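You operate a simulated robot arm through the tools that you are given. There is no shell and no other tool. Be economical: measure what you need, move in short steps, check, and stop when the job is done.

You run a simulated robot arm. Do the job below in one go: nothing can be reset, and whatever is moved stays where it is left.

JOB
Fetch the steel tin from the steel counter by the glass door and set it on the middle shelf of the low rack. Take the grey cloth and put it on the top of the low rack. Take the yellow cloth from the top of the low rack and put it on the steel counter with the bottles. Take the white cloth from the middle shelf of the low rack and put it on the top of the low rack. Put the blue cloth on the top of the low rack away on the steel counter by the glass door. Put the green brush on the counter by the bins away on the bottom shelf of the low rack. Put the white pot on the steel counter with the bottles. Do these in any order. Set down upright: steel tin.

The check looks at the end state, three seconds after you hand in, the way a careful person would. Anything else that was tipped, shoved, dropped, spilled or broken makes it a failure. Flat cloth is picked up by pressing the open fingertips on it (5 to 10 N) and closing them slowly along it; thin cloth reads only 2 to 8 mm in the jaws.

ROBOT AND FRAMES
A 7-joint arm with a two-finger parallel gripper on a trunk, on a base that drives. Base frame: it is fixed to the floor where the robot stands at the start and does not move with it; the origin is under the middle of the robot, x ahead of it, y to its left, z up. Units: cm, degrees, N and s.
With the tool pointing down near the work surface it reaches from about 10 to 30 cm from the robot's upright axis, wherever it stands. Its first joint turns from -115.0 to 115.0 degrees. Places, roughly: blue cloth (15x8x4 cm) [-50, -80, 80]; bottom shelf of the low rack [-70, -80, 10]; green brush (15x6x6 cm) [-260, -70, 90]; grey cloth (15x6x4 cm) [-50, -60, 20]; middle shelf of the low rack [-70, -80, 50]; steel counter by the glass door [60, 30, 80]; steel counter with the bottles [-300, 90, 80]; steel tin (7x7x8 cm) [50, 20, 80]; top of the low rack [-70, -80, 80]; white cloth (11x7x3 cm) [-50, -70, 50]; white pot (9x9x7 cm) [-300, 60, 30]; yellow cloth (15x8x4 cm) [-50, -60, 80]. Payload 3.91 kg.
Tool frame: the origin (TCP) lies between the finger pads and is the grasp point; the fingertips stand 3 cm ahead of it; z points along the fingers, y is the line along which they close. The gripper opens to 11 cm. The fingers are 2 cm wide and 1 cm thick; the gripper's body (4.8 by 11.2 cm) begins 5.5 cm behind the TCP.
Orientation is told as [roll, pitch, yaw] about the base's x, y, z axes, in that order, counted from this pose: with the fingers straight down and closing along the base's y, the tool's x points along the base's -x, its y along +y and its z along -z.

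CONTROLS
- The arm moves only by the tool jog_arm. Its arguments are lists of equal length, an entry for each row: "delta_pos": the shift along the base's x, y, z in m, a list of three; "delta_rot": the turn, a rotation vector about the base's x, y, z in degrees, a list of three. In form: {"delta_pos": [[x, y, z], ...], "delta_rot": [[wx, wy, wz], ...]}. A call has 1 to 12 rows; each row is the pose to reach, as a shift and turn from the pose commanded when the call began. "grip" is the finger opening in m, from 0 to 0.11, set as the call begins (left out, the last holds). Each row takes 0.2 s and may step no farther than 5 cm and 8.6 degrees from the row before; otherwise, or with a gripper value out of range, the whole call is refused. A pose out of reach is approached as far as the arm can. The call stops where the force on the tool passes 40 N (or 10 N more than at its start, if that is more) or the arm is blocked; 0.2 s more then pass. The fingers move at their own pace (about 10.8 cm/s each) and stop on an object; they squeeze with about 25 N. The grip force told is the motor's: it shows also when the fingers shut on nothing. Time passes only in rows, and 0.2 s behind the last, so rows that repeat a pose let the fingers close. The reply holds the time, the measured pose of the TCP, the force on the tool along the base axes, the opening and the grip force, in the units named above and with some noise, with the torque about the TCP (base axes, N m) and any sound that the robot's microphone picked up, and new pictures: "show" is both (left out), scene, wrist or none.
- Cameras (640 x 400 px; columns grow to the right, rows downward): "scene" is now at [-5.18, 9.25, 151.42]; the picture's right is [-0.99, -0.14, 0.00], its down [-0.12, 0.89, -0.44] and it looks along [0.06, -0.43, -0.90] (base axes); focal length 214 px, centre (320, 200). "wrist" rides on the gripper at [7.2, 1.7, -10.3] in the tool frame; the picture's right is [-0.23, 0.97, 0.00], its down [-0.76, -0.18, -0.62] and it looks along [-0.61, -0.14, 0.78] (tool axes); focal length 222 px, centre (320, 200). There is no depth. A picture from a camera that has moved, and an enlarged one, comes with that camera's place and axes in the base frame and with its lens.
- raise_lower(by): slides the trunk up (or, below 0, down) by that many cm; the arm and the scene camera ride with it, the base frame stays. It gives what a move gives, with no picture.
- base_move(legs): drives the robot by 1 to 6 legs, each [ahead, turn to the left] in cm and degrees, along the robot's own axes; the way and the turn of a leg run together, so that a leg with both is an arc; at most 150 cm and 180 degrees a leg. The arm and the cameras ride along, it lands a little off, and it stops where it bumps. It gives what a move gives, and a new picture of the scene camera.
- head_to(pan, tilt): turns the head with the scene camera to pan (to the left, within 155 degrees either way) and tilt (down, from -29 to 69), counted from straight ahead of the robot. It gives what a move gives, and a new picture of the scene camera.
- enlarge(camera, box): a new picture of the part [left, top, right, bottom] of that camera's present view, enlarged. It takes no simulated time.
- job_done(): hands the job in; it is judged then, once.

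Work in short steps. Places have to be worked out from the pictures, the camera data and where the tool is seen: move nearer, look again, correct. Check each grasp and each placing, and mend what went wrong. You have 207 turns and 260 pictures in all, those below and enlarged ones among them. Open the gripper and draw the arm clear of the work before you hand the job in, unless the task says otherwise; then end with one line.

The tools are called as name(argument=value, ...) on one line, values as JSON. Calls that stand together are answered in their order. jog_arm: Moves the arm, as the interface text tells. Its arguments: {"type":"object","properties":{"delta_pos":{"type":"array"},"delta_rot":{"type":"array"},"grip":{"type":"number"},"show":{"type":"string","enum":["both","scene","wrist","none"]}},"required":["delta_pos","delta_rot"]} The other tools are called the same way: raise_lower (by) slides the trunk up or down; base_move (legs) drives the base; head_to (pan, tilt) turns the head that bears the scene camera; enlarge (camera, box) takes an enlarged picture of a part of a camera's view; job_done () hands the job in.

At the start:

```text
clock: 0.0
ee_pos: [-8.89, -52.24, 105.38]
ee_rot: [0.0, 0.0, 0.5]
ft_force: [0.6, -0.1, 0.5]
torque: [-0.01, 0.02, 0.0]
finger_gap: 10.99
grasp_force: 0.0
trunk travel left (down, up): [-65.0, 34.0]
robot x, y, heading: [-0.01, 0.58, -0.2]
head pan, tilt: [-82.1, 64.1]
```

scene: 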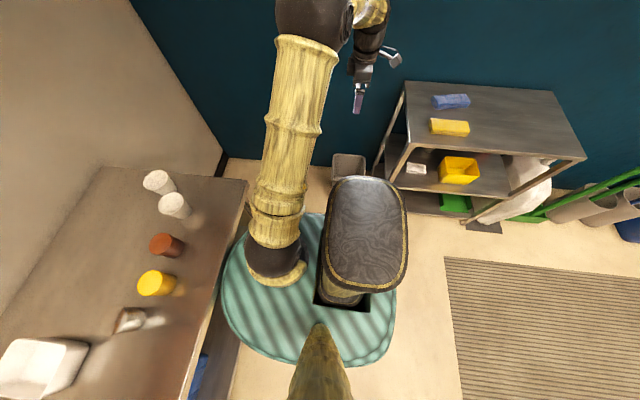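
wrist: 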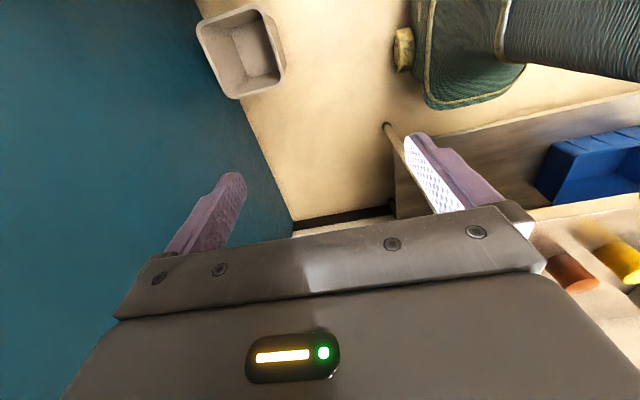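

I'll look around first: ahead at the counter with the tin.

head_to(pan=10, tilt=50)

head_to(pan=-130, tilt=30)

head_to(pan=150, tilt=20)

```text
clock: 1.7
ee_pos: [-8.91, -52.14, 105.32]
ee_rot: [0.0, 0.1, 0.5]
ft_force: [-0.8, -0.4, 0.4]
torque: [0.0, -0.01, 0.0]
finger_gap: 10.99
grasp_force: 0.1
trunk travel left (down, up): [-65.0, 34.0]
robot x, y, heading: [0.06, -0.34, 0.1]
head pan, tilt: [10.0, 50.0]
camera scene: at [1.56, 16.71, 153.13], right [0.17, -0.98, 0.0], down [-0.75, -0.13, -0.64], along [0.63, 0.11, -0.77], focal length 214 px, centre (320, 200)
```

scene: 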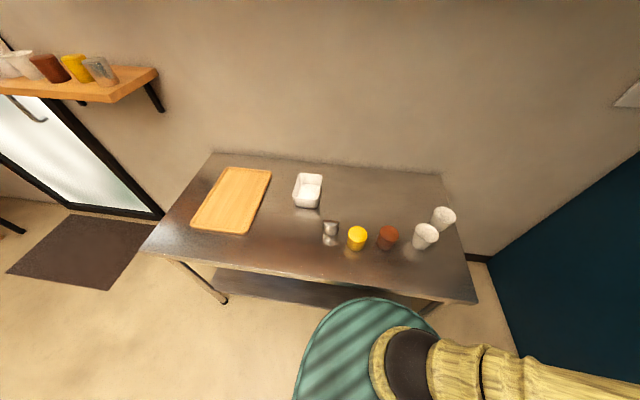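

```text
clock: 3.9
ee_pos: [-9.08, -52.18, 105.44]
ee_rot: [0.0, 0.0, 0.5]
ft_force: [-0.3, 0.9, -0.3]
torque: [0.02, -0.04, 0.02]
finger_gap: 11.01
grasp_force: 0.0
trunk travel left (down, up): [-65.0, 34.0]
robot x, y, heading: [0.03, 0.3, 0.1]
head pan, tilt: [-130.0, 30.0]
camera scene: at [-11.84, 8.45, 156.08], right [-0.77, 0.64, 0.0], down [0.32, 0.38, -0.87], along [-0.56, -0.66, -0.5], focal length 214 px, centre (320, 200)
```

scene: 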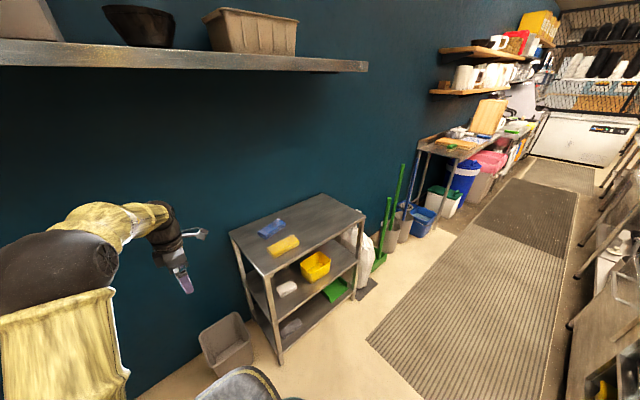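

```text
clock: 7.8
ee_pos: [-9.02, -52.2, 105.44]
ee_rot: [0.0, 0.0, 0.5]
ft_force: [-1.6, 0.7, 0.2]
torque: [-0.03, 0.0, -0.01]
finger_gap: 11.01
grasp_force: 0.1
trunk travel left (down, up): [-65.0, 34.0]
robot x, y, heading: [-0.33, 0.1, -0.1]
head pan, tilt: [150.0, 20.0]
camera scene: at [-14.09, 20.04, 157.69], right [0.5, 0.87, 0.0], down [0.3, -0.17, -0.94], along [-0.81, 0.47, -0.34], focal length 214 px, centre (320, 200)
```

scene: 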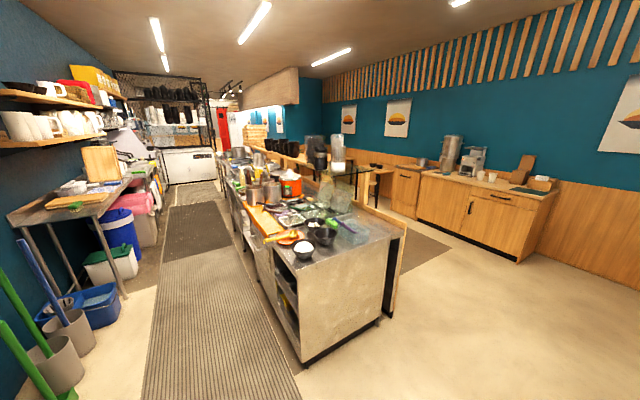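

The layout is clear. I'll look straight down at the base to learn its footprint next to the counter.

head_to(pan=30, tilt=69)

head_to(pan=-60, tilt=69)

```text
clock: 9.8
ee_pos: [-8.88, -52.17, 105.41]
ee_rot: [-0.1, 0.1, 0.5]
ft_force: [0.8, -0.1, -0.8]
torque: [-0.04, 0.0, 0.03]
finger_gap: 11.0
grasp_force: 0.1
trunk travel left (down, up): [-65.0, 34.0]
robot x, y, heading: [0.14, 0.24, -0.1]
head pan, tilt: [30.0, 68.8]
camera scene: at [-1.19, 18.18, 150.94], right [0.5, -0.87, 0.0], down [-0.81, -0.47, -0.36], along [0.31, 0.18, -0.93], focal length 214 px, centre (320, 200)
```

scene: 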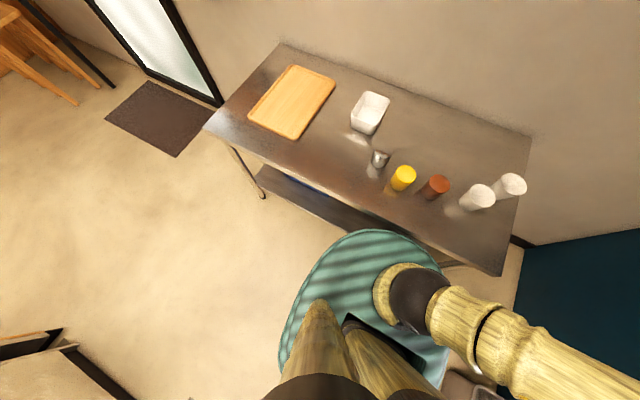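

```text
clock: 11.4
ee_pos: [-9.05, -52.17, 105.3]
ee_rot: [0.0, 0.0, 0.4]
ft_force: [-0.2, -1.1, 0.3]
torque: [-0.02, -0.01, -0.04]
finger_gap: 11.02
grasp_force: 0.1
trunk travel left (down, up): [-65.0, 34.0]
robot x, y, heading: [0.11, 0.18, 0.1]
head pan, tilt: [-60.0, 68.8]
camera scene: at [-3.23, 10.54, 150.93], right [-0.87, -0.5, 0.0], down [-0.47, 0.81, -0.36], along [0.18, -0.31, -0.93], focal length 214 px, centre (320, 200)
```

scene: 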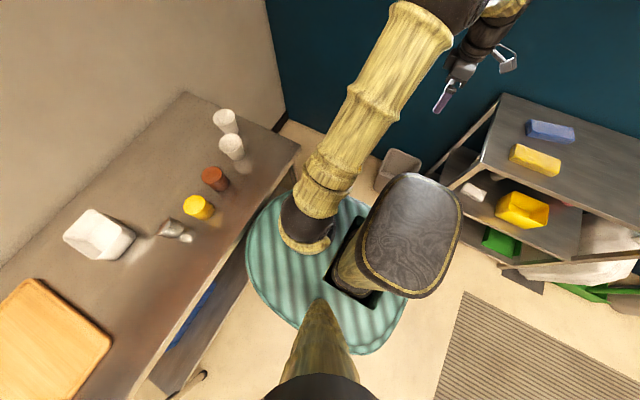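

The arm base sits near the robot's axis at z≈95 and rides with the trunk. I'll swing the arm towards the tin at height 105, keeping its radius.

jog_arm(delta_pos=[[0.0477, -0.0097, 0], [0.0962, -0.0149, 0], [0.145, -0.0158, 0], [0.1937, -0.0122, 0], [0.2419, -0.0042, 0], [0.2891, 0.0081, 0], [0.335, 0.0246, 0], [0.3793, 0.0452, 0], [0.4214, 0.0698, 0], [0.4612, 0.0981, 0], [0.4983, 0.1298, 0], [0.5323, 0.1648, 0]], delta_rot=[[0, 0, 5.2], [0, 0, 10.4], [0, 0, 15.6], [0, 0, 20.8], [0, 0, 26], [0, 0, 31.2], [0, 0, 36.4], [0, 0, 41.6], [0, 0, 46.8], [0, 0, 52], [0, 0, 57.2], [0, 0, 62.4]], show="none")

```text
clock: 14.0
ee_pos: [44.42, -35.79, 105.24]
ee_rot: [0.1, 0.1, 62.9]
ft_force: [0.4, 0.3, 0.3]
torque: [-0.01, -0.01, -0.03]
finger_gap: 11.02
grasp_force: 0.1
trunk travel left (down, up): [-65.0, 34.0]
robot x, y, heading: [0.28, 0.09, -0.2]
head pan, tilt: [-60.0, 68.8]
```

The swing works. I'll continue to above the tin, judged at about (44.5, 20).

jog_arm(delta_pos=[[0, 0.0465, 0], [0, 0.093, 0], [0, 0.1395, 0], [0, 0.186, 0], [0, 0.2325, 0], [0, 0.279, 0], [0, 0.3255, 0], [0, 0.372, 0], [0, 0.4185, 0], [0, 0.465, 0], [0, 0.5115, 0], [0, 0.558, 0]], delta_rot=[[0, 0, 3.3], [0, 0, 6.6], [0, 0, 10], [0, 0, 13.3], [0, 0, 16.6], [0, 0, 20], [0, 0, 23.3], [0, 0, 26.6], [0, 0, 30], [0, 0, 33.3], [0, 0, 36.6], [0, 0, 40]])

```text
clock: 16.6
ee_pos: [44.1, 20.11, 105.5]
ee_rot: [0.0, 0.0, 103.1]
ft_force: [0.8, -0.3, 0.5]
torque: [-0.04, -0.01, -0.03]
finger_gap: 11.02
grasp_force: 0.1
trunk travel left (down, up): [-65.0, 34.0]
robot x, y, heading: [0.11, 0.17, -0.1]
head pan, tilt: [-60.0, 68.8]
camera scene: at [-3.19, 10.63, 150.93], right [-0.87, -0.5, 0.0], down [-0.47, 0.81, -0.36], along [0.18, -0.31, -0.93], focal length 214 px, centre (320, 200)
camera wrist: at [44.05, 12.65, 115.76], right [-1.0, 0.0, 0.0], down [0.0, 0.78, 0.62], along [0.0, 0.62, -0.78], focal length 222 px, centre (320, 200)
```

scene: 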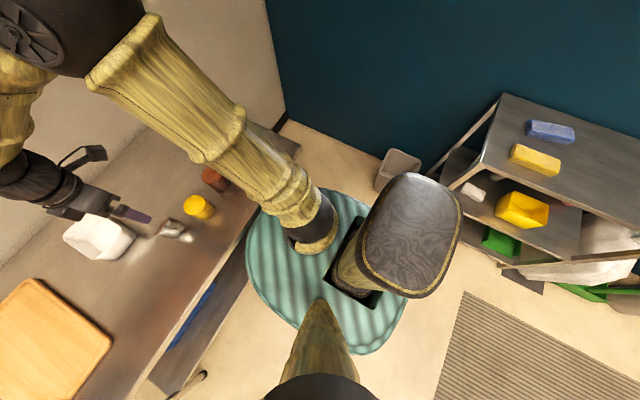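
wrist: 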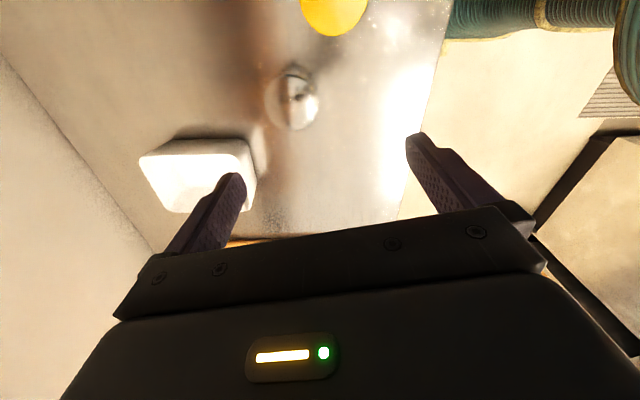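

The tin blends with the steel, so I'll enlarge it.

enlarge(camera="wrist", box=[220, 40, 380, 140])

enlarge(camera="scene", box=[100, 170, 260, 270])

```text
4.00 times, centred on (300, 90) of wrist
camera zoom: at [44.05, 12.65, 115.76], right [-1.0, 0.0, 0.0], down [0.0, 0.78, 0.62], along [0.0, 0.62, -0.78], focal length 888 px, centre (400, 640)
```

zoom: 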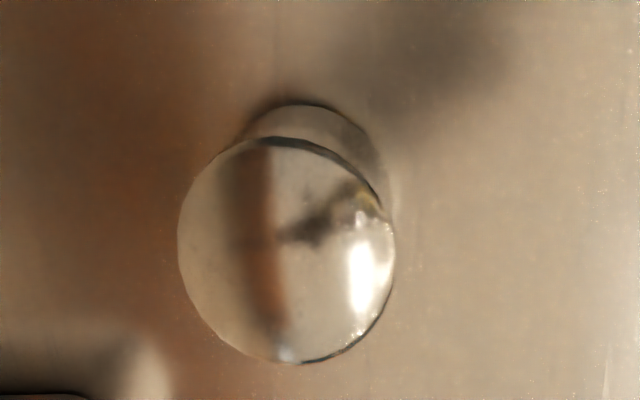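

```text
4.00 times, centred on (180, 220) of scene
camera zoom: at [-3.19, 10.63, 150.93], right [-0.87, -0.5, 0.0], down [-0.47, 0.81, -0.36], along [0.18, -0.31, -0.93], focal length 858 px, centre (880, 120)
```

zoom: 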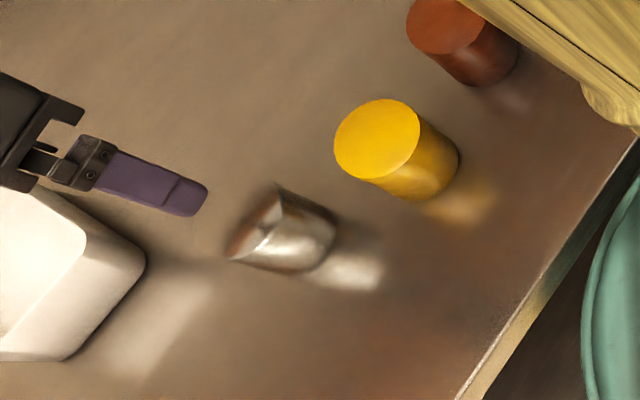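

Tin judged at (47.6, 20.7), top 85.5, counter ≈77.5. I'll centre above it, then lower the trunk.

jog_arm(delta_pos=[[0.035, 0.006, 0], [0.035, 0.006, 0]], delta_rot=[[0, 0, 0], [0, 0, 0]], show="none")

raise_lower(by=-14)

enlarge(camera="wrist", box=[160, 0, 480, 200])

```text
clock: 17.2
ee_pos: [47.69, 20.71, 105.54]
ee_rot: [0.1, 0.0, 103.0]
ft_force: [-0.9, 0.4, -0.5]
torque: [0.01, 0.04, 0.01]
finger_gap: 11.02
grasp_force: 0.1
trunk travel left (down, up): [-65.0, 34.0]
robot x, y, heading: [-0.18, 0.18, 0.1]
head pan, tilt: [-60.0, 68.8]
```

```text
clock: 18.9
ee_pos: [47.57, 20.63, 91.59]
ee_rot: [-0.1, 0.0, 102.8]
ft_force: [0.3, -0.3, -0.6]
torque: [0.02, -0.01, 0.0]
finger_gap: 11.02
grasp_force: 0.0
trunk travel left (down, up): [-51.0, 48.0]
robot x, y, heading: [0.3, -0.01, -0.1]
head pan, tilt: [-60.0, 68.8]
```

```text
2.00 times, centred on (320, 100) of wrist
camera zoom: at [47.58, 13.28, 101.86], right [-1.0, 0.0, 0.0], down [0.0, 0.78, 0.62], along [0.0, 0.62, -0.78], focal length 444 px, centre (320, 400)
```

zoom: 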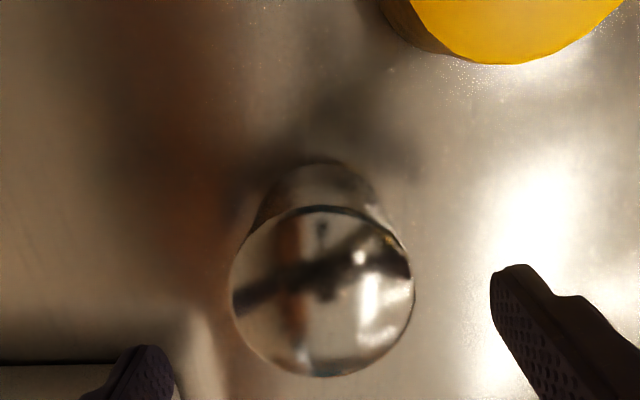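

Centred. I'll lower 9 cm so the fingers straddle the tin.

raise_lower(by=-9)

jog_arm(delta_pos=[[0, 0, 0], [0, 0, 0], [0, 0, 0], [0, 0, 0]], delta_rot=[[0, 0, 0], [0, 0, 0], [0, 0, 0], [0, 0, 0]], grip=0.0, show="wrist")

```text
clock: 20.2
ee_pos: [47.61, 20.63, 83.01]
ee_rot: [-0.4, 0.0, 102.9]
ft_force: [-3.0, -3.1, 10.5]
torque: [-0.28, 0.71, 0.08]
finger_gap: 11.01
grasp_force: 0.1
trunk travel left (down, up): [-42.1, 56.9]
robot x, y, heading: [0.07, -0.17, -0.1]
head pan, tilt: [-60.0, 68.8]
stopped: the force on the tool passed its limit at 42 N (the readings are from after the stop); the commanded pose is now the measured one
```

```text
clock: 21.2
ee_pos: [47.64, 20.82, 82.89]
ee_rot: [-0.4, -0.1, 102.9]
ft_force: [-9.2, 1.0, 11.2]
torque: [-0.15, 0.8, -0.17]
finger_gap: 6.58
grasp_force: 24.5
trunk travel left (down, up): [-42.1, 56.9]
robot x, y, heading: [0.13, 0.09, 0.1]
head pan, tilt: [-60.0, 68.8]
camera wrist: at [47.47, 13.34, 93.28], right [-1.0, 0.0, -0.01], down [0.0, 0.78, 0.63], along [0.01, 0.63, -0.78], focal length 222 px, centre (320, 200)
```

wrist: 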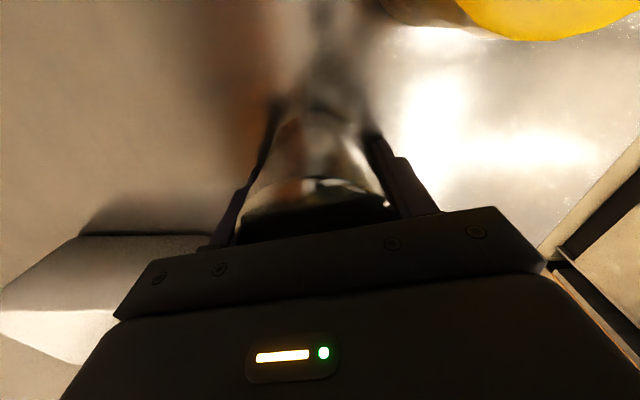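

Gripped (6.6 cm), and the counter is at z≈80. The tin must enter the shelf with a tilted tool, so I'll first move it to a freer spot nearer the edge (38, 26) for a regrasp.

jog_arm(delta_pos=[[0, 0, 0.03], [-0.02, 0.01, 0.04], [-0.05, 0.03, 0.04], [-0.08, 0.05, 0.04], [-0.095, 0.055, 0.03], [-0.095, 0.055, 0.015], [-0.095, 0.055, 0.007], [-0.095, 0.055, 0.004], [-0.095, 0.055, 0.004]], delta_rot=[[0, 0, 0], [0, 0, 0], [0, 0, 0], [0, 0, 0], [0, 0, 0], [0, 0, 0], [0, 0, 0], [0, 0, 0], [0, 0, 0]])

```text
clock: 23.2
ee_pos: [38.26, 26.21, 83.32]
ee_rot: [-0.4, 0.1, 102.9]
ft_force: [0.4, -1.0, -2.6]
torque: [-0.01, 0.01, 0.0]
finger_gap: 6.56
grasp_force: 24.9
trunk travel left (down, up): [-42.1, 56.9]
robot x, y, heading: [0.27, -0.24, 0.1]
head pan, tilt: [-60.0, 68.8]
camera scene: at [-3.21, 10.56, 128.0], right [-0.87, -0.5, 0.0], down [-0.47, 0.81, -0.36], along [0.18, -0.31, -0.93], focal length 214 px, centre (320, 200)
camera wrist: at [38.06, 18.71, 93.62], right [-1.0, 0.0, -0.01], down [0.0, 0.78, 0.62], along [0.01, 0.62, -0.78], focal length 222 px, centre (320, 200)
```

scene: 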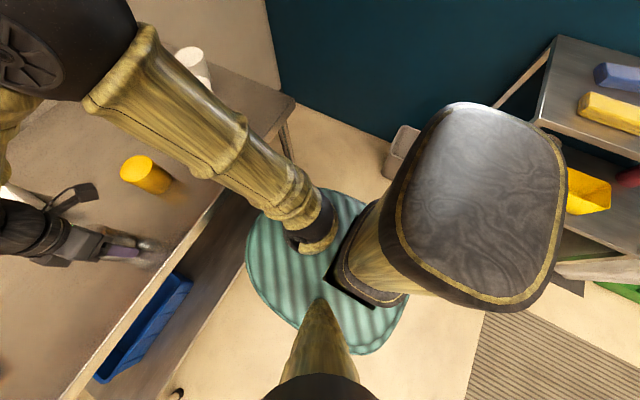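
wrist: 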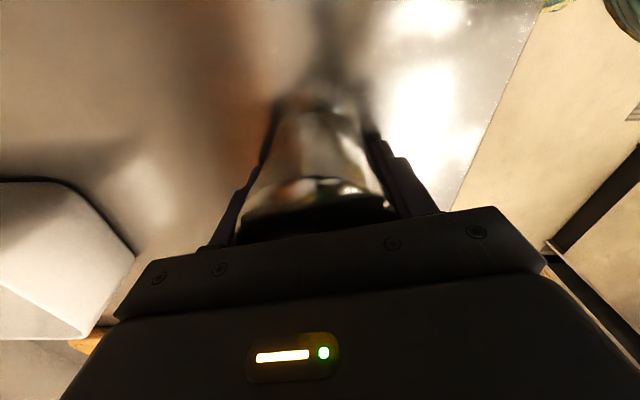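

Tin is over the free spot. I'll lower the last few millimetres and release, then raise clear.

jog_arm(delta_pos=[[0, 0, -0.002], [0, 0, -0.003], [0, 0, -0.003]], delta_rot=[[0, 0, 0], [0, 0, 0], [0, 0, 0]], show="none")

jog_arm(delta_pos=[[0, 0, 0], [0, 0, 0], [0, 0, 0], [0, 0, 0.03], [0, 0, 0.07], [0, 0, 0.12], [0, 0, 0.17]], delta_rot=[[0, 0, 0], [0, 0, 0], [0, 0, 0], [0, 0, 0], [0, 0, 0], [0, 0, 0], [0, 0, 0]], grip=0.11)

```text
clock: 24.0
ee_pos: [38.26, 26.15, 83.03]
ee_rot: [-0.3, -0.1, 103.0]
ft_force: [0.4, -0.3, -2.2]
torque: [0.0, 0.0, -0.02]
finger_gap: 6.57
grasp_force: 25.0
trunk travel left (down, up): [-42.1, 56.9]
robot x, y, heading: [-0.07, 0.15, 0.0]
head pan, tilt: [-60.0, 68.8]
```

```text
clock: 25.6
ee_pos: [38.39, 26.27, 100.09]
ee_rot: [-0.3, 0.1, 103.0]
ft_force: [-0.4, 0.0, 0.8]
torque: [0.0, 0.01, -0.03]
finger_gap: 10.99
grasp_force: 0.1
trunk travel left (down, up): [-42.1, 56.9]
robot x, y, heading: [0.18, 0.55, 0.3]
head pan, tilt: [-60.0, 68.8]
camera scene: at [-3.23, 10.56, 127.99], right [-0.87, -0.5, 0.0], down [-0.47, 0.81, -0.36], along [0.18, -0.31, -0.93], focal length 214 px, centre (320, 200)
camera wrist: at [38.26, 18.88, 110.4], right [-1.0, 0.0, -0.01], down [0.0, 0.78, 0.62], along [0.01, 0.62, -0.78], focal length 222 px, centre (320, 200)
```

scene: 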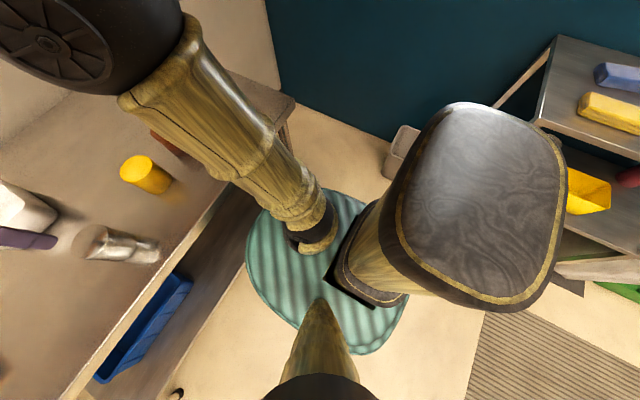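
wrist: 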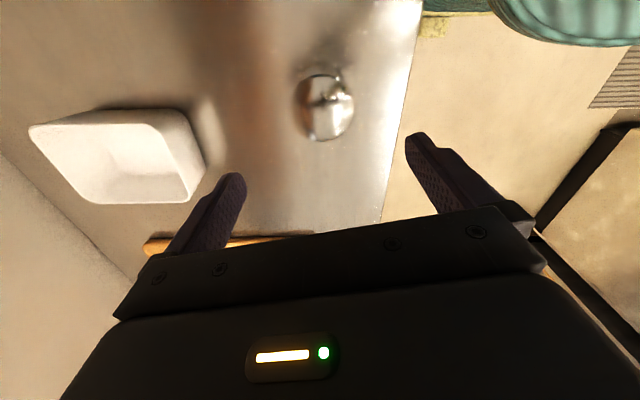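

Tin stands at (38.3, 26.2). Now I'll turn the wrist about +97° so the camera will be on top when I tilt the tool outward.

jog_arm(delta_pos=[[0, 0, 0], [0, 0, 0], [0, 0, 0], [0, 0, 0], [0, 0, 0], [0, 0, 0], [0, 0, 0], [0, 0, 0], [0, 0, 0], [0, 0, 0], [0, 0, 0], [0, 0, 0]], delta_rot=[[0, 0, 8.08], [0, 0, 16.17], [0, 0, 24.25], [0, 0, 32.3], [0, 0, 40.4], [0, 0, 48.5], [0, 0, 56.6], [0, 0, 64.7], [0, 0, 72.75], [0, 0, 80.8], [0, 0, 88.9], [0, 0, 97]], show="none")

jog_arm(delta_pos=[[0, 0, 0], [0, 0, 0], [0, 0, 0], [0, 0, 0], [0, 0, 0]], delta_rot=[[2.74, -7.52, 0], [5.47, -15.04, 0], [8.21, -22.56, 0], [10.94, -30.08, 0], [13.68, -37.6, 0]])

```text
clock: 28.2
ee_pos: [38.28, 26.29, 100.07]
ee_rot: [-0.4, -0.1, -159.9]
ft_force: [0.6, 0.2, -1.2]
torque: [-0.02, -0.01, -0.05]
finger_gap: 10.97
grasp_force: 0.1
trunk travel left (down, up): [-42.1, 56.9]
robot x, y, heading: [0.03, 0.03, 0.2]
head pan, tilt: [-60.0, 68.8]
```

```text
clock: 29.4
ee_pos: [38.37, 26.31, 100.01]
ee_rot: [-0.4, 40.1, -160.0]
ft_force: [0.6, 0.2, 0.4]
torque: [0.05, -0.01, 0.01]
finger_gap: 11.01
grasp_force: 0.1
trunk travel left (down, up): [-42.1, 56.9]
robot x, y, heading: [-0.13, 0.33, 0.1]
head pan, tilt: [-60.0, 68.8]
camera scene: at [-3.22, 10.56, 128.0], right [-0.87, -0.5, 0.0], down [-0.47, 0.81, -0.36], along [0.18, -0.31, -0.93], focal length 214 px, centre (320, 200)
camera wrist: at [37.79, 24.24, 112.55], right [0.17, -0.97, -0.15], down [-0.98, -0.17, -0.01], along [-0.01, 0.15, -0.99], focal length 222 px, centre (320, 200)
```

scene: 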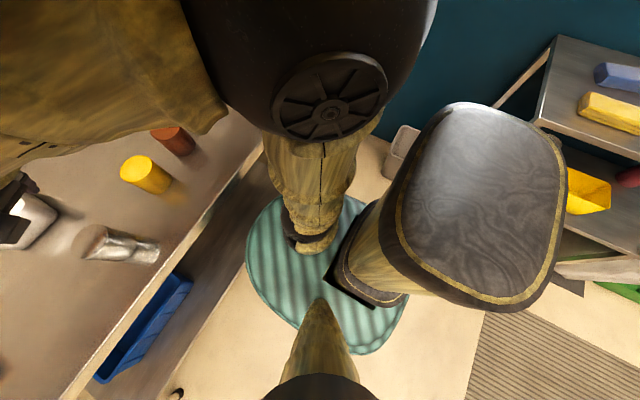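
wrist: 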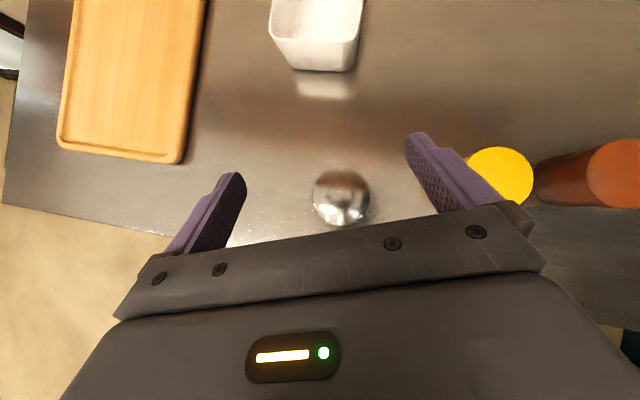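

The tin is centred under the fingers. I'll descend vertically to z≈84.5 with a slight back-offset, and then close.

jog_arm(delta_pos=[[-0.004, -0.003, -0.04], [-0.007, -0.005, -0.08], [-0.007, -0.005, -0.12], [-0.007, -0.005, -0.14], [-0.007, -0.005, -0.155]], delta_rot=[[0, 0, 0], [0, 0, 0], [0, 0, 0], [0, 0, 0], [0, 0, 0]], show="wrist")

```text
clock: 30.6
ee_pos: [37.52, 25.82, 84.58]
ee_rot: [-0.5, 40.0, -160.1]
ft_force: [0.1, -0.2, 0.2]
torque: [0.03, -0.03, -0.03]
finger_gap: 10.98
grasp_force: 0.0
trunk travel left (down, up): [-42.1, 56.9]
robot x, y, heading: [-0.14, 0.27, 0.2]
head pan, tilt: [-60.0, 68.8]
camera wrist: at [37.08, 23.89, 97.05], right [0.17, -0.97, -0.15], down [-0.98, -0.17, -0.01], along [-0.02, 0.15, -0.99], focal length 222 px, centre (320, 200)
```

wrist: 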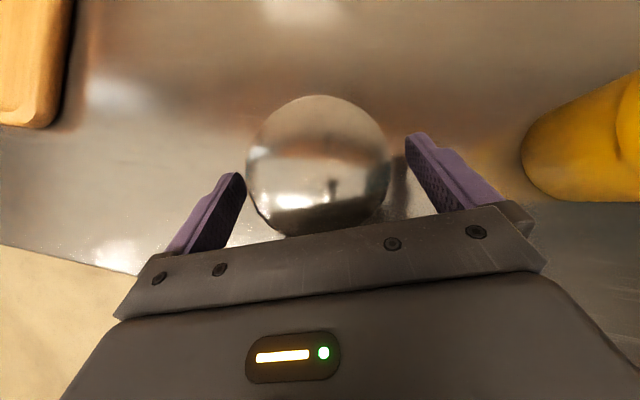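

Good straddle. Closing on the tin and lifting.

jog_arm(delta_pos=[[0, 0, 0], [0, 0, 0], [0, 0, 0], [0, 0, 0], [0, 0, 0.03], [0, 0, 0.07], [0, 0, 0.11]], delta_rot=[[0, 0, 0], [0, 0, 0], [0, 0, 0], [0, 0, 0], [0, 0, 0], [0, 0, 0], [0, 0, 0]], grip=0.0, show="wrist")

```text
clock: 32.2
ee_pos: [37.58, 25.79, 95.63]
ee_rot: [-0.5, 40.0, -160.1]
ft_force: [0.0, -0.3, -1.4]
torque: [0.0, 0.02, 0.04]
finger_gap: 6.57
grasp_force: 24.8
trunk travel left (down, up): [-42.1, 56.9]
robot x, y, heading: [0.52, 0.27, -0.2]
head pan, tilt: [-60.0, 68.8]
camera wrist: at [37.14, 23.76, 108.1], right [0.17, -0.97, -0.15], down [-0.98, -0.17, -0.01], along [-0.02, 0.15, -0.99], focal length 222 px, centre (320, 200)
```

wrist: 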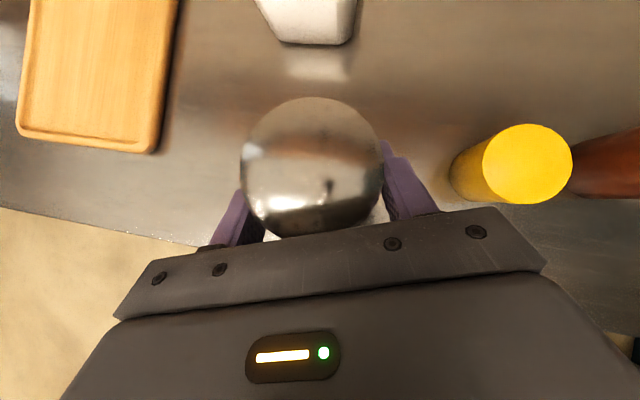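

Tin held with a tilted tool. I'll back away 50 cm and turn right to face the rack, looking ahead.

base_move(legs=[[-50, 0], [0, -90]])

head_to(pan=0, tilt=50)

```text
clock: 41.2
ee_pos: [-25.95, -37.82, 95.48]
ee_rot: [-0.4, 40.0, 109.1]
ft_force: [0.2, 0.1, -1.6]
torque: [0.0, 0.01, 0.0]
finger_gap: 6.59
grasp_force: 25.0
trunk travel left (down, up): [-42.1, 56.9]
robot x, y, heading: [-50.6, 0.13, -90.7]
head pan, tilt: [-60.0, 68.8]
camera scene: at [-40.54, 3.22, 128.0], right [-0.49, 0.87, 0.0], down [0.81, 0.45, -0.36], along [-0.32, -0.18, -0.93], focal length 214 px, centre (320, 200)
```

scene: 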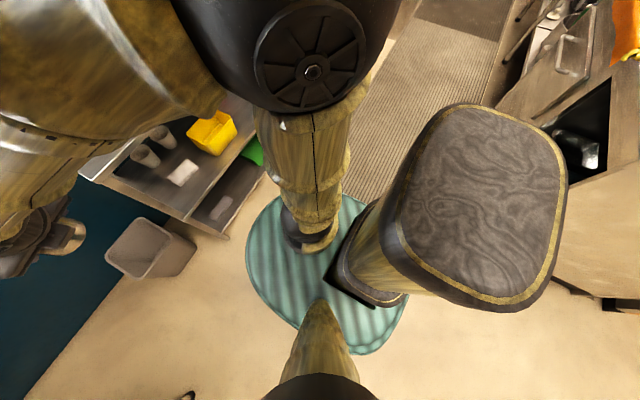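

```text
clock: 42.5
ee_pos: [-25.92, -37.7, 95.53]
ee_rot: [-0.4, 40.0, 109.2]
ft_force: [0.4, -0.9, -0.8]
torque: [-0.01, 0.02, 0.0]
finger_gap: 6.55
grasp_force: 24.6
trunk travel left (down, up): [-42.1, 56.9]
robot x, y, heading: [-50.8, 0.09, -90.7]
head pan, tilt: [0.0, 50.0]
camera scene: at [-35.77, -1.76, 130.19], right [-1.0, 0.01, 0.0], down [0.01, 0.77, -0.64], along [-0.01, -0.64, -0.77], focal length 214 px, centre (320, 200)
```

scene: 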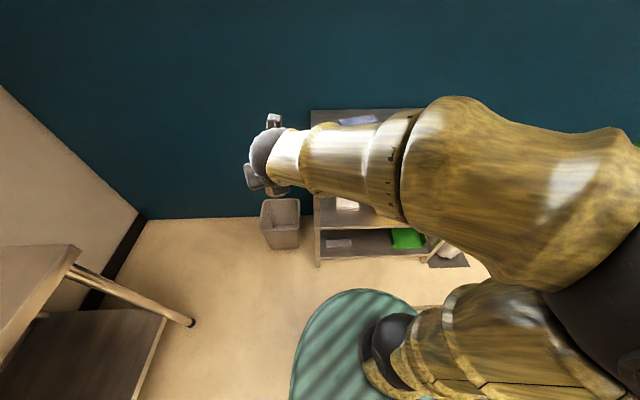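

There are cups behind the white cloth on the middle shelf, so the tin should go right of the yellow box. I'll drive along to x≈-92 and look at the rack.

base_move(legs=[[0, -90], [42, 0], [0, 90]])

head_to(pan=10, tilt=45)

```text
clock: 56.5
ee_pos: [-68.97, -37.48, 95.48]
ee_rot: [-0.4, 40.1, 106.5]
ft_force: [-0.1, -0.5, -1.6]
torque: [0.02, 0.02, 0.01]
finger_gap: 6.59
grasp_force: 25.3
trunk travel left (down, up): [-42.1, 56.9]
robot x, y, heading: [-92.24, 1.73, -93.5]
head pan, tilt: [0.0, 50.0]
camera scene: at [-77.17, -0.97, 130.19], right [-1.0, 0.06, 0.0], down [0.05, 0.76, -0.64], along [-0.04, -0.64, -0.77], focal length 214 px, centre (320, 200)
```

scene: 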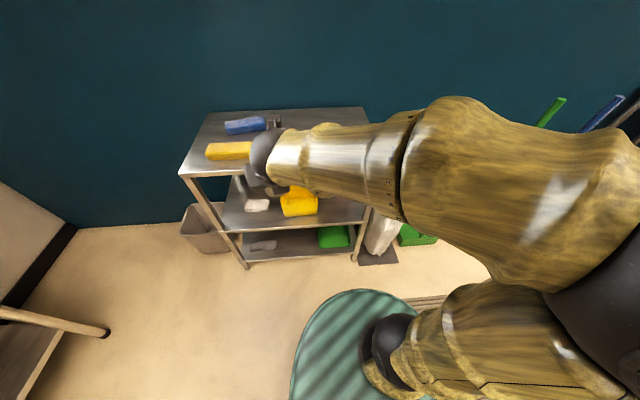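

```text
clock: 57.2
ee_pos: [-69.02, -37.51, 95.65]
ee_rot: [-0.4, 40.0, 106.4]
ft_force: [0.5, 0.0, -2.0]
torque: [0.0, -0.02, 0.03]
finger_gap: 6.58
grasp_force: 25.2
trunk travel left (down, up): [-42.1, 56.9]
robot x, y, heading: [-92.37, 1.42, -93.7]
head pan, tilt: [10.0, 45.0]
camera scene: at [-75.78, -1.37, 130.88], right [-0.99, -0.11, 0.0], down [-0.08, 0.7, -0.71], along [0.08, -0.7, -0.71], focal length 214 px, centre (320, 200)
```

scene: 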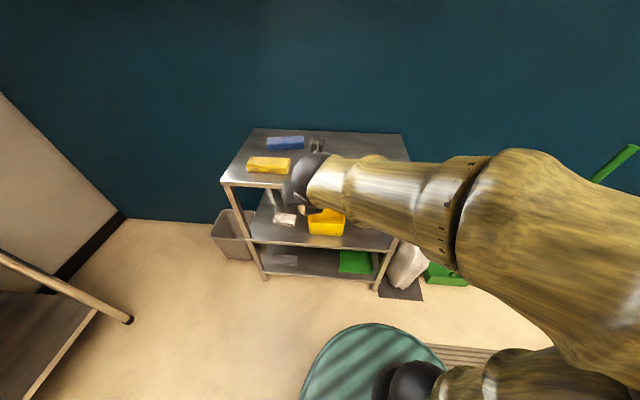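

Free span on the middle shelf is about x -81..-97; target (-89, -64). I'll bring the arm square in front of the robot and see.

jog_arm(delta_pos=[[-0.04, 0, 0], [-0.08, 0, 0], [-0.12, 0, 0], [-0.16, 0, 0], [-0.2, 0, 0]], delta_rot=[[0, 0, -3.3], [0, 0, -6.6], [0, 0, -9.9], [0, 0, -13.2], [0, 0, -16.5]], show="none")

raise_lower(by=-37.5)

head_to(pan=10, tilt=25)

```text
clock: 58.5
ee_pos: [-87.8, -38.4, 94.91]
ee_rot: [-0.2, 39.6, 90.8]
ft_force: [0.7, 0.2, -1.4]
torque: [0.03, 0.0, 0.01]
finger_gap: 6.55
grasp_force: 25.0
out of reach, approached as far as the arm can: row 5
trunk travel left (down, up): [-42.1, 56.9]
robot x, y, heading: [-92.09, 2.0, -93.6]
head pan, tilt: [10.0, 45.0]
```

```text
clock: 60.0
ee_pos: [-89.44, -30.33, 75.12]
ee_rot: [4.3, 23.2, 93.8]
ft_force: [-0.7, 0.2, -2.0]
torque: [-0.05, -0.02, 0.0]
finger_gap: 6.57
grasp_force: 24.6
trunk travel left (down, up): [-32.2, 66.8]
robot x, y, heading: [-92.58, 1.51, -93.3]
head pan, tilt: [10.0, 45.0]
stopped: the arm was blocked; the commanded pose is now the measured one
```

```text
clock: 60.8
ee_pos: [-89.44, -30.52, 74.97]
ee_rot: [4.4, 22.9, 94.0]
ft_force: [0.1, -0.2, -1.8]
torque: [0.01, 0.0, 0.04]
finger_gap: 6.57
grasp_force: 25.4
trunk travel left (down, up): [-32.2, 66.8]
robot x, y, heading: [-92.27, 1.82, -93.2]
head pan, tilt: [10.0, 25.0]
camera scene: at [-75.67, -2.44, 124.91], right [-0.99, -0.11, 0.0], down [-0.05, 0.42, -0.91], along [0.1, -0.9, -0.42], focal length 214 px, centre (320, 200)
```

scene: 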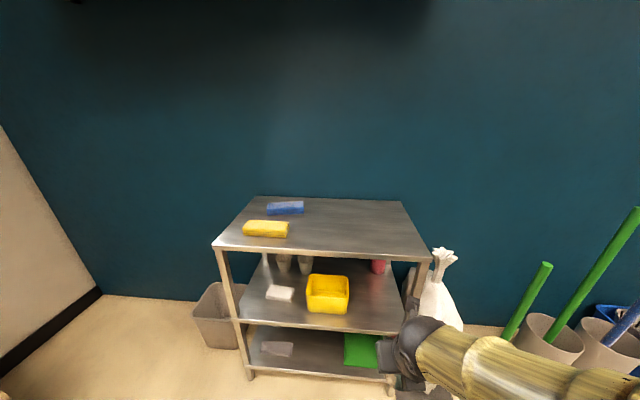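

Lowering was blocked — the elbow likely met the fixed column on the robot's right. I'll raise back and swing the arm to the robot's left, where the elbow has room.

raise_lower(by=15)

head_to(pan=-50, tilt=60)

enlarge(camera="wrist", box=[0, 0, 640, 400])

```text
clock: 62.5
ee_pos: [-89.43, -30.65, 89.32]
ee_rot: [4.3, 23.3, 93.8]
ft_force: [0.9, 0.0, -1.5]
torque: [-0.01, 0.0, 0.03]
finger_gap: 6.56
grasp_force: 25.5
trunk travel left (down, up): [-47.2, 51.8]
robot x, y, heading: [-92.24, 1.83, -93.7]
head pan, tilt: [10.0, 25.0]
```

```text
clock: 63.8
ee_pos: [-89.46, -30.72, 89.5]
ee_rot: [4.3, 23.3, 93.8]
ft_force: [0.6, 0.3, -1.9]
torque: [0.02, -0.01, -0.03]
finger_gap: 6.6
grasp_force: 24.7
trunk travel left (down, up): [-47.2, 51.8]
robot x, y, heading: [-92.14, 1.41, -93.5]
head pan, tilt: [-50.0, 60.0]
camera scene: at [-82.07, 2.75, 134.07], right [-0.6, 0.8, 0.0], down [0.7, 0.52, -0.5], along [-0.4, -0.3, -0.87], focal length 214 px, centre (320, 200)
```

scene: 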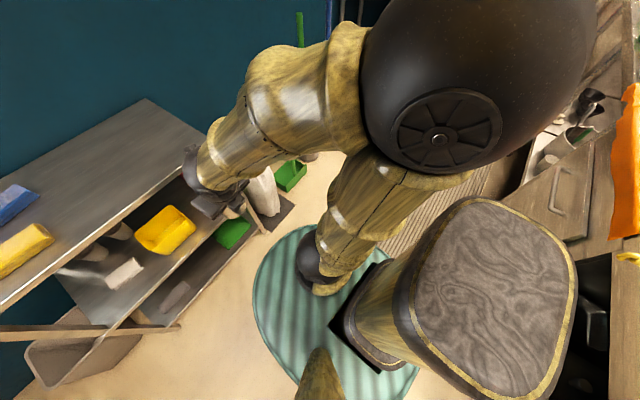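

```text
1.00 times, centred on (320, 200) of wrist (not enlarged: the box is as wide or as high as the picture)
camera zoom: at [-90.22, -33.17, 101.76], right [-0.98, 0.17, -0.02], down [0.16, 0.95, 0.26], along [0.07, 0.25, -0.97], focal length 222 px, centre (320, 200)
```

zoom: 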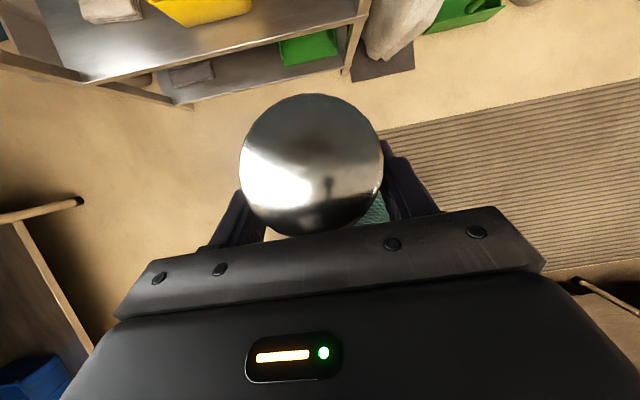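

The tin is safe in the grip. I'll restore the 40° tilt and swing the arm ~50° to the robot's left.

jog_arm(delta_pos=[[0, 0, 0], [0, 0, 0], [0, 0, 0]], delta_rot=[[-5.5, -1.6, 0.75], [-10.9, -3.2, 1.5], [-16.4, -4.8, 2.25]], show="none")

jog_arm(delta_pos=[[0.04, -0.02, 0.01], [0.08, -0.035, 0.02], [0.115, -0.035, 0.03], [0.15, -0.03, 0.03], [0.18, -0.015, 0.03], [0.205, 0, 0.03], [0.229, 0.015, 0.03]], delta_rot=[[0, 0, 7], [0, 0, 14], [0, 0, 21], [0, 0, 28], [0, 0, 35], [0, 0, 42], [0, 0, 50]], show="scene")

```text
clock: 64.6
ee_pos: [-88.48, -35.3, 93.91]
ee_rot: [0.1, 38.7, 94.0]
ft_force: [0.1, 0.2, -1.9]
torque: [-0.01, 0.01, -0.01]
finger_gap: 6.58
grasp_force: 25.3
out of reach, approached as far as the arm can: row 1, 2, 3
trunk travel left (down, up): [-47.2, 51.8]
robot x, y, heading: [-92.21, 1.79, -93.5]
head pan, tilt: [-50.0, 60.0]
```

```text
clock: 66.2
ee_pos: [-65.59, -33.74, 97.2]
ee_rot: [0.2, 39.5, 143.9]
ft_force: [0.5, 0.4, -1.9]
torque: [-0.01, 0.02, 0.0]
finger_gap: 6.6
grasp_force: 24.5
trunk travel left (down, up): [-47.2, 51.8]
robot x, y, heading: [-91.92, 1.49, -93.5]
head pan, tilt: [-50.0, 60.0]
camera scene: at [-82.0, 2.75, 134.06], right [-0.59, 0.8, 0.0], down [0.7, 0.52, -0.5], along [-0.4, -0.3, -0.87], focal length 214 px, centre (320, 200)
```

scene: 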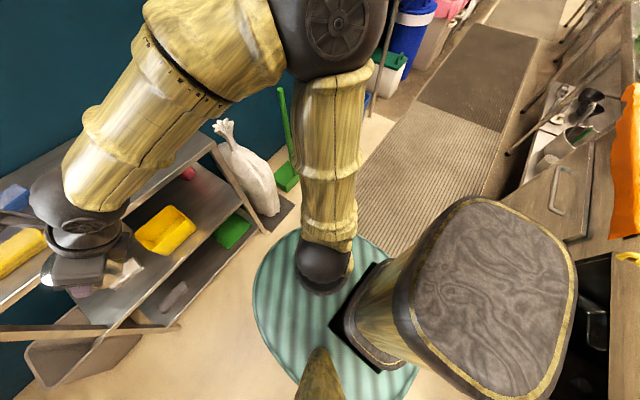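

Elbow is now clear. I'll drive ahead 9 cm and turn right 43° so the arm points squarely at the rack from its front.

base_move(legs=[[9, 0], [0, -43]])

jog_arm(delta_pos=[[0.04, 0.01, 0], [0.075, 0.02, 0]], delta_rot=[[0, 0, 0], [0, 0, 0]], show="none")

head_to(pan=60, tilt=45)

```text
clock: 70.2
ee_pos: [-97.5, -51.26, 97.24]
ee_rot: [0.1, 39.5, 100.9]
ft_force: [-0.2, 0.1, -2.2]
torque: [0.06, -0.04, -0.02]
finger_gap: 6.56
grasp_force: 25.2
trunk travel left (down, up): [-47.2, 51.8]
robot x, y, heading: [-92.75, -7.34, -136.6]
head pan, tilt: [-50.0, 60.0]
camera scene: at [-84.63, -13.44, 134.06], right [0.12, 0.99, 0.0], down [0.86, -0.1, -0.5], along [-0.5, 0.06, -0.87], focal length 214 px, centre (320, 200)
```

scene: 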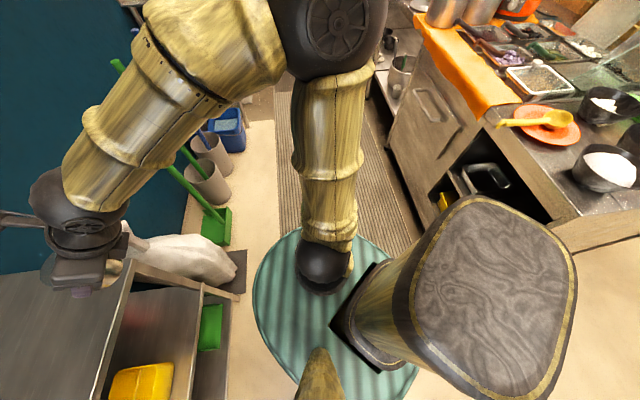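

```text
clock: 70.8
ee_pos: [-90.01, -49.41, 97.29]
ee_rot: [0.1, 39.3, 100.9]
ft_force: [1.0, 0.1, -1.3]
torque: [-0.01, -0.04, -0.01]
finger_gap: 6.56
grasp_force: 24.4
trunk travel left (down, up): [-47.2, 51.8]
robot x, y, heading: [-92.44, -7.08, -136.3]
head pan, tilt: [-50.0, 60.0]
```

```text
clock: 72.7
ee_pos: [-90.06, -49.41, 97.21]
ee_rot: [0.2, 39.4, 100.8]
ft_force: [0.6, -0.7, -2.1]
torque: [0.04, 0.01, 0.01]
finger_gap: 6.55
grasp_force: 24.9
trunk travel left (down, up): [-47.2, 51.8]
robot x, y, heading: [-92.63, -7.06, -136.7]
head pan, tilt: [60.0, 45.0]
camera scene: at [-76.13, -22.12, 136.01], right [-0.97, -0.23, 0.0], down [-0.16, 0.69, -0.71], along [0.16, -0.69, -0.71], focal length 214 px, centre (320, 200)
```

scene: 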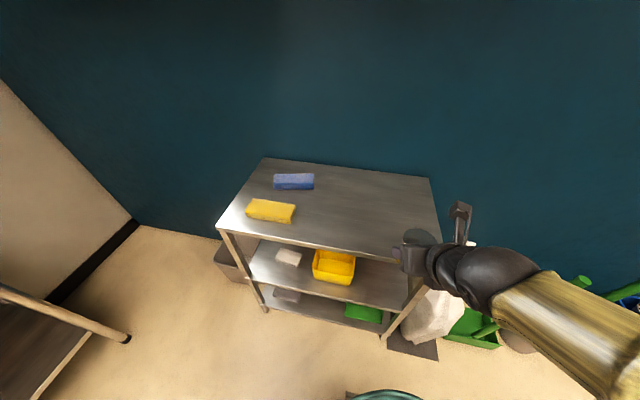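

Good view: free space between box (x -79.5) and right leg (x -98). I'll lower the trunk so the tin is level with the middle shelf opening.

raise_lower(by=-20)

raise_lower(by=-19)

head_to(pan=55, tilt=35)

enlarge(camera="wrist", box=[0, 0, 640, 400])

```text
clock: 74.9
ee_pos: [-90.18, -49.38, 77.23]
ee_rot: [0.1, 39.5, 100.8]
ft_force: [0.5, 0.5, -1.3]
torque: [0.03, 0.01, 0.02]
finger_gap: 6.58
grasp_force: 24.9
trunk travel left (down, up): [-27.2, 71.8]
robot x, y, heading: [-92.95, -7.39, -136.6]
head pan, tilt: [60.0, 45.0]
```

```text
clock: 77.0
ee_pos: [-90.03, -49.4, 58.26]
ee_rot: [0.1, 39.5, 100.8]
ft_force: [-0.2, 0.4, -1.7]
torque: [0.0, 0.05, 0.02]
finger_gap: 6.58
grasp_force: 24.6
trunk travel left (down, up): [-8.2, 90.8]
robot x, y, heading: [-92.56, -7.39, -136.8]
head pan, tilt: [60.0, 45.0]
```

```text
clock: 77.7
ee_pos: [-90.11, -49.4, 58.42]
ee_rot: [0.1, 39.5, 100.7]
ft_force: [-0.2, -0.5, -1.9]
torque: [-0.04, 0.02, -0.04]
finger_gap: 6.55
grasp_force: 25.4
trunk travel left (down, up): [-8.2, 90.8]
robot x, y, heading: [-92.91, -7.16, -136.5]
head pan, tilt: [55.0, 35.0]
camera scene: at [-76.72, -22.91, 98.49], right [-0.99, -0.15, 0.0], down [-0.08, 0.57, -0.82], along [0.12, -0.81, -0.57], focal length 214 px, centre (320, 200)
```

scene: 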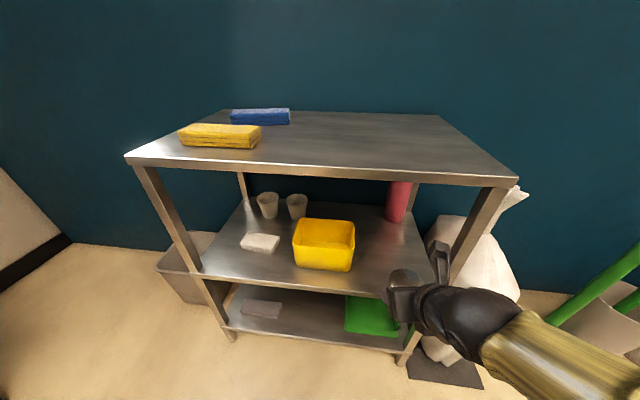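

```text
1.00 times, centred on (320, 200) of wrist (not enlarged: the box is as wide or as high as the picture)
camera zoom: at [-91.98, -48.72, 70.81], right [-0.99, -0.01, -0.14], down [-0.01, 1.0, 0.0], along [0.14, 0.0, -0.99], focal length 222 px, centre (320, 200)
```

zoom: 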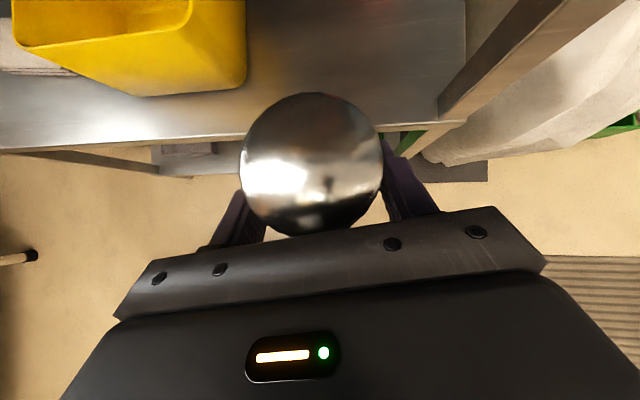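

Everything is lined up: box right side ≈-81, leg ≈-99.5, shelf front ≈-55. I'll push in at height, then lower gently until contact.

jog_arm(delta_pos=[[0, -0.04, 0], [0, -0.08, 0], [0, -0.125, 0], [0, -0.125, 0]], delta_rot=[[0, 0, 0], [0, 0, 0], [0, 0, 0], [0, 0, 0]])

```text
clock: 78.9
ee_pos: [-79.34, -59.07, 57.44]
ee_rot: [3.0, 38.3, 114.8]
ft_force: [-0.7, -0.4, -2.2]
torque: [-0.01, 0.0, -0.01]
finger_gap: 6.58
grasp_force: 25.0
out of reach, approached as far as the arm can: row 2, 3
trunk travel left (down, up): [-8.2, 90.8]
robot x, y, heading: [-92.87, -7.01, -136.6]
head pan, tilt: [55.0, 35.0]
stopped in row 4: the arm was blocked; the commanded pose is now the measured one
camera scene: at [-76.73, -22.92, 98.49], right [-0.99, -0.15, 0.0], down [-0.08, 0.57, -0.82], along [0.12, -0.81, -0.57], focal length 214 px, centre (320, 200)
camera wrist: at [-80.69, -58.88, 70.05], right [-0.97, -0.22, -0.1], down [-0.22, 0.98, 0.01], along [0.1, 0.03, -0.99], focal length 222 px, centre (320, 200)
```

scene: 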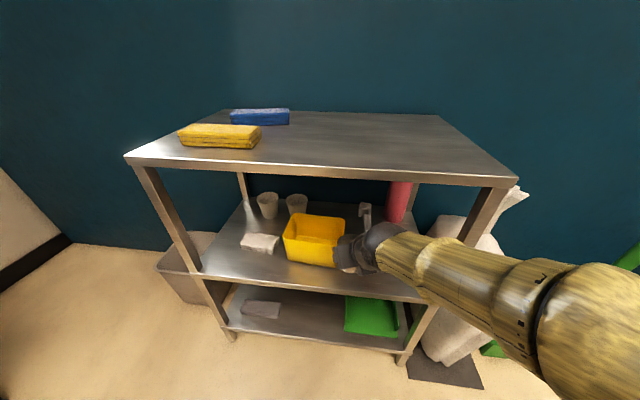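
wrist: 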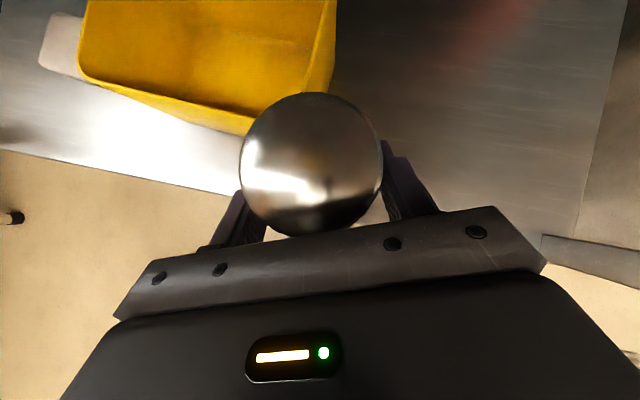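

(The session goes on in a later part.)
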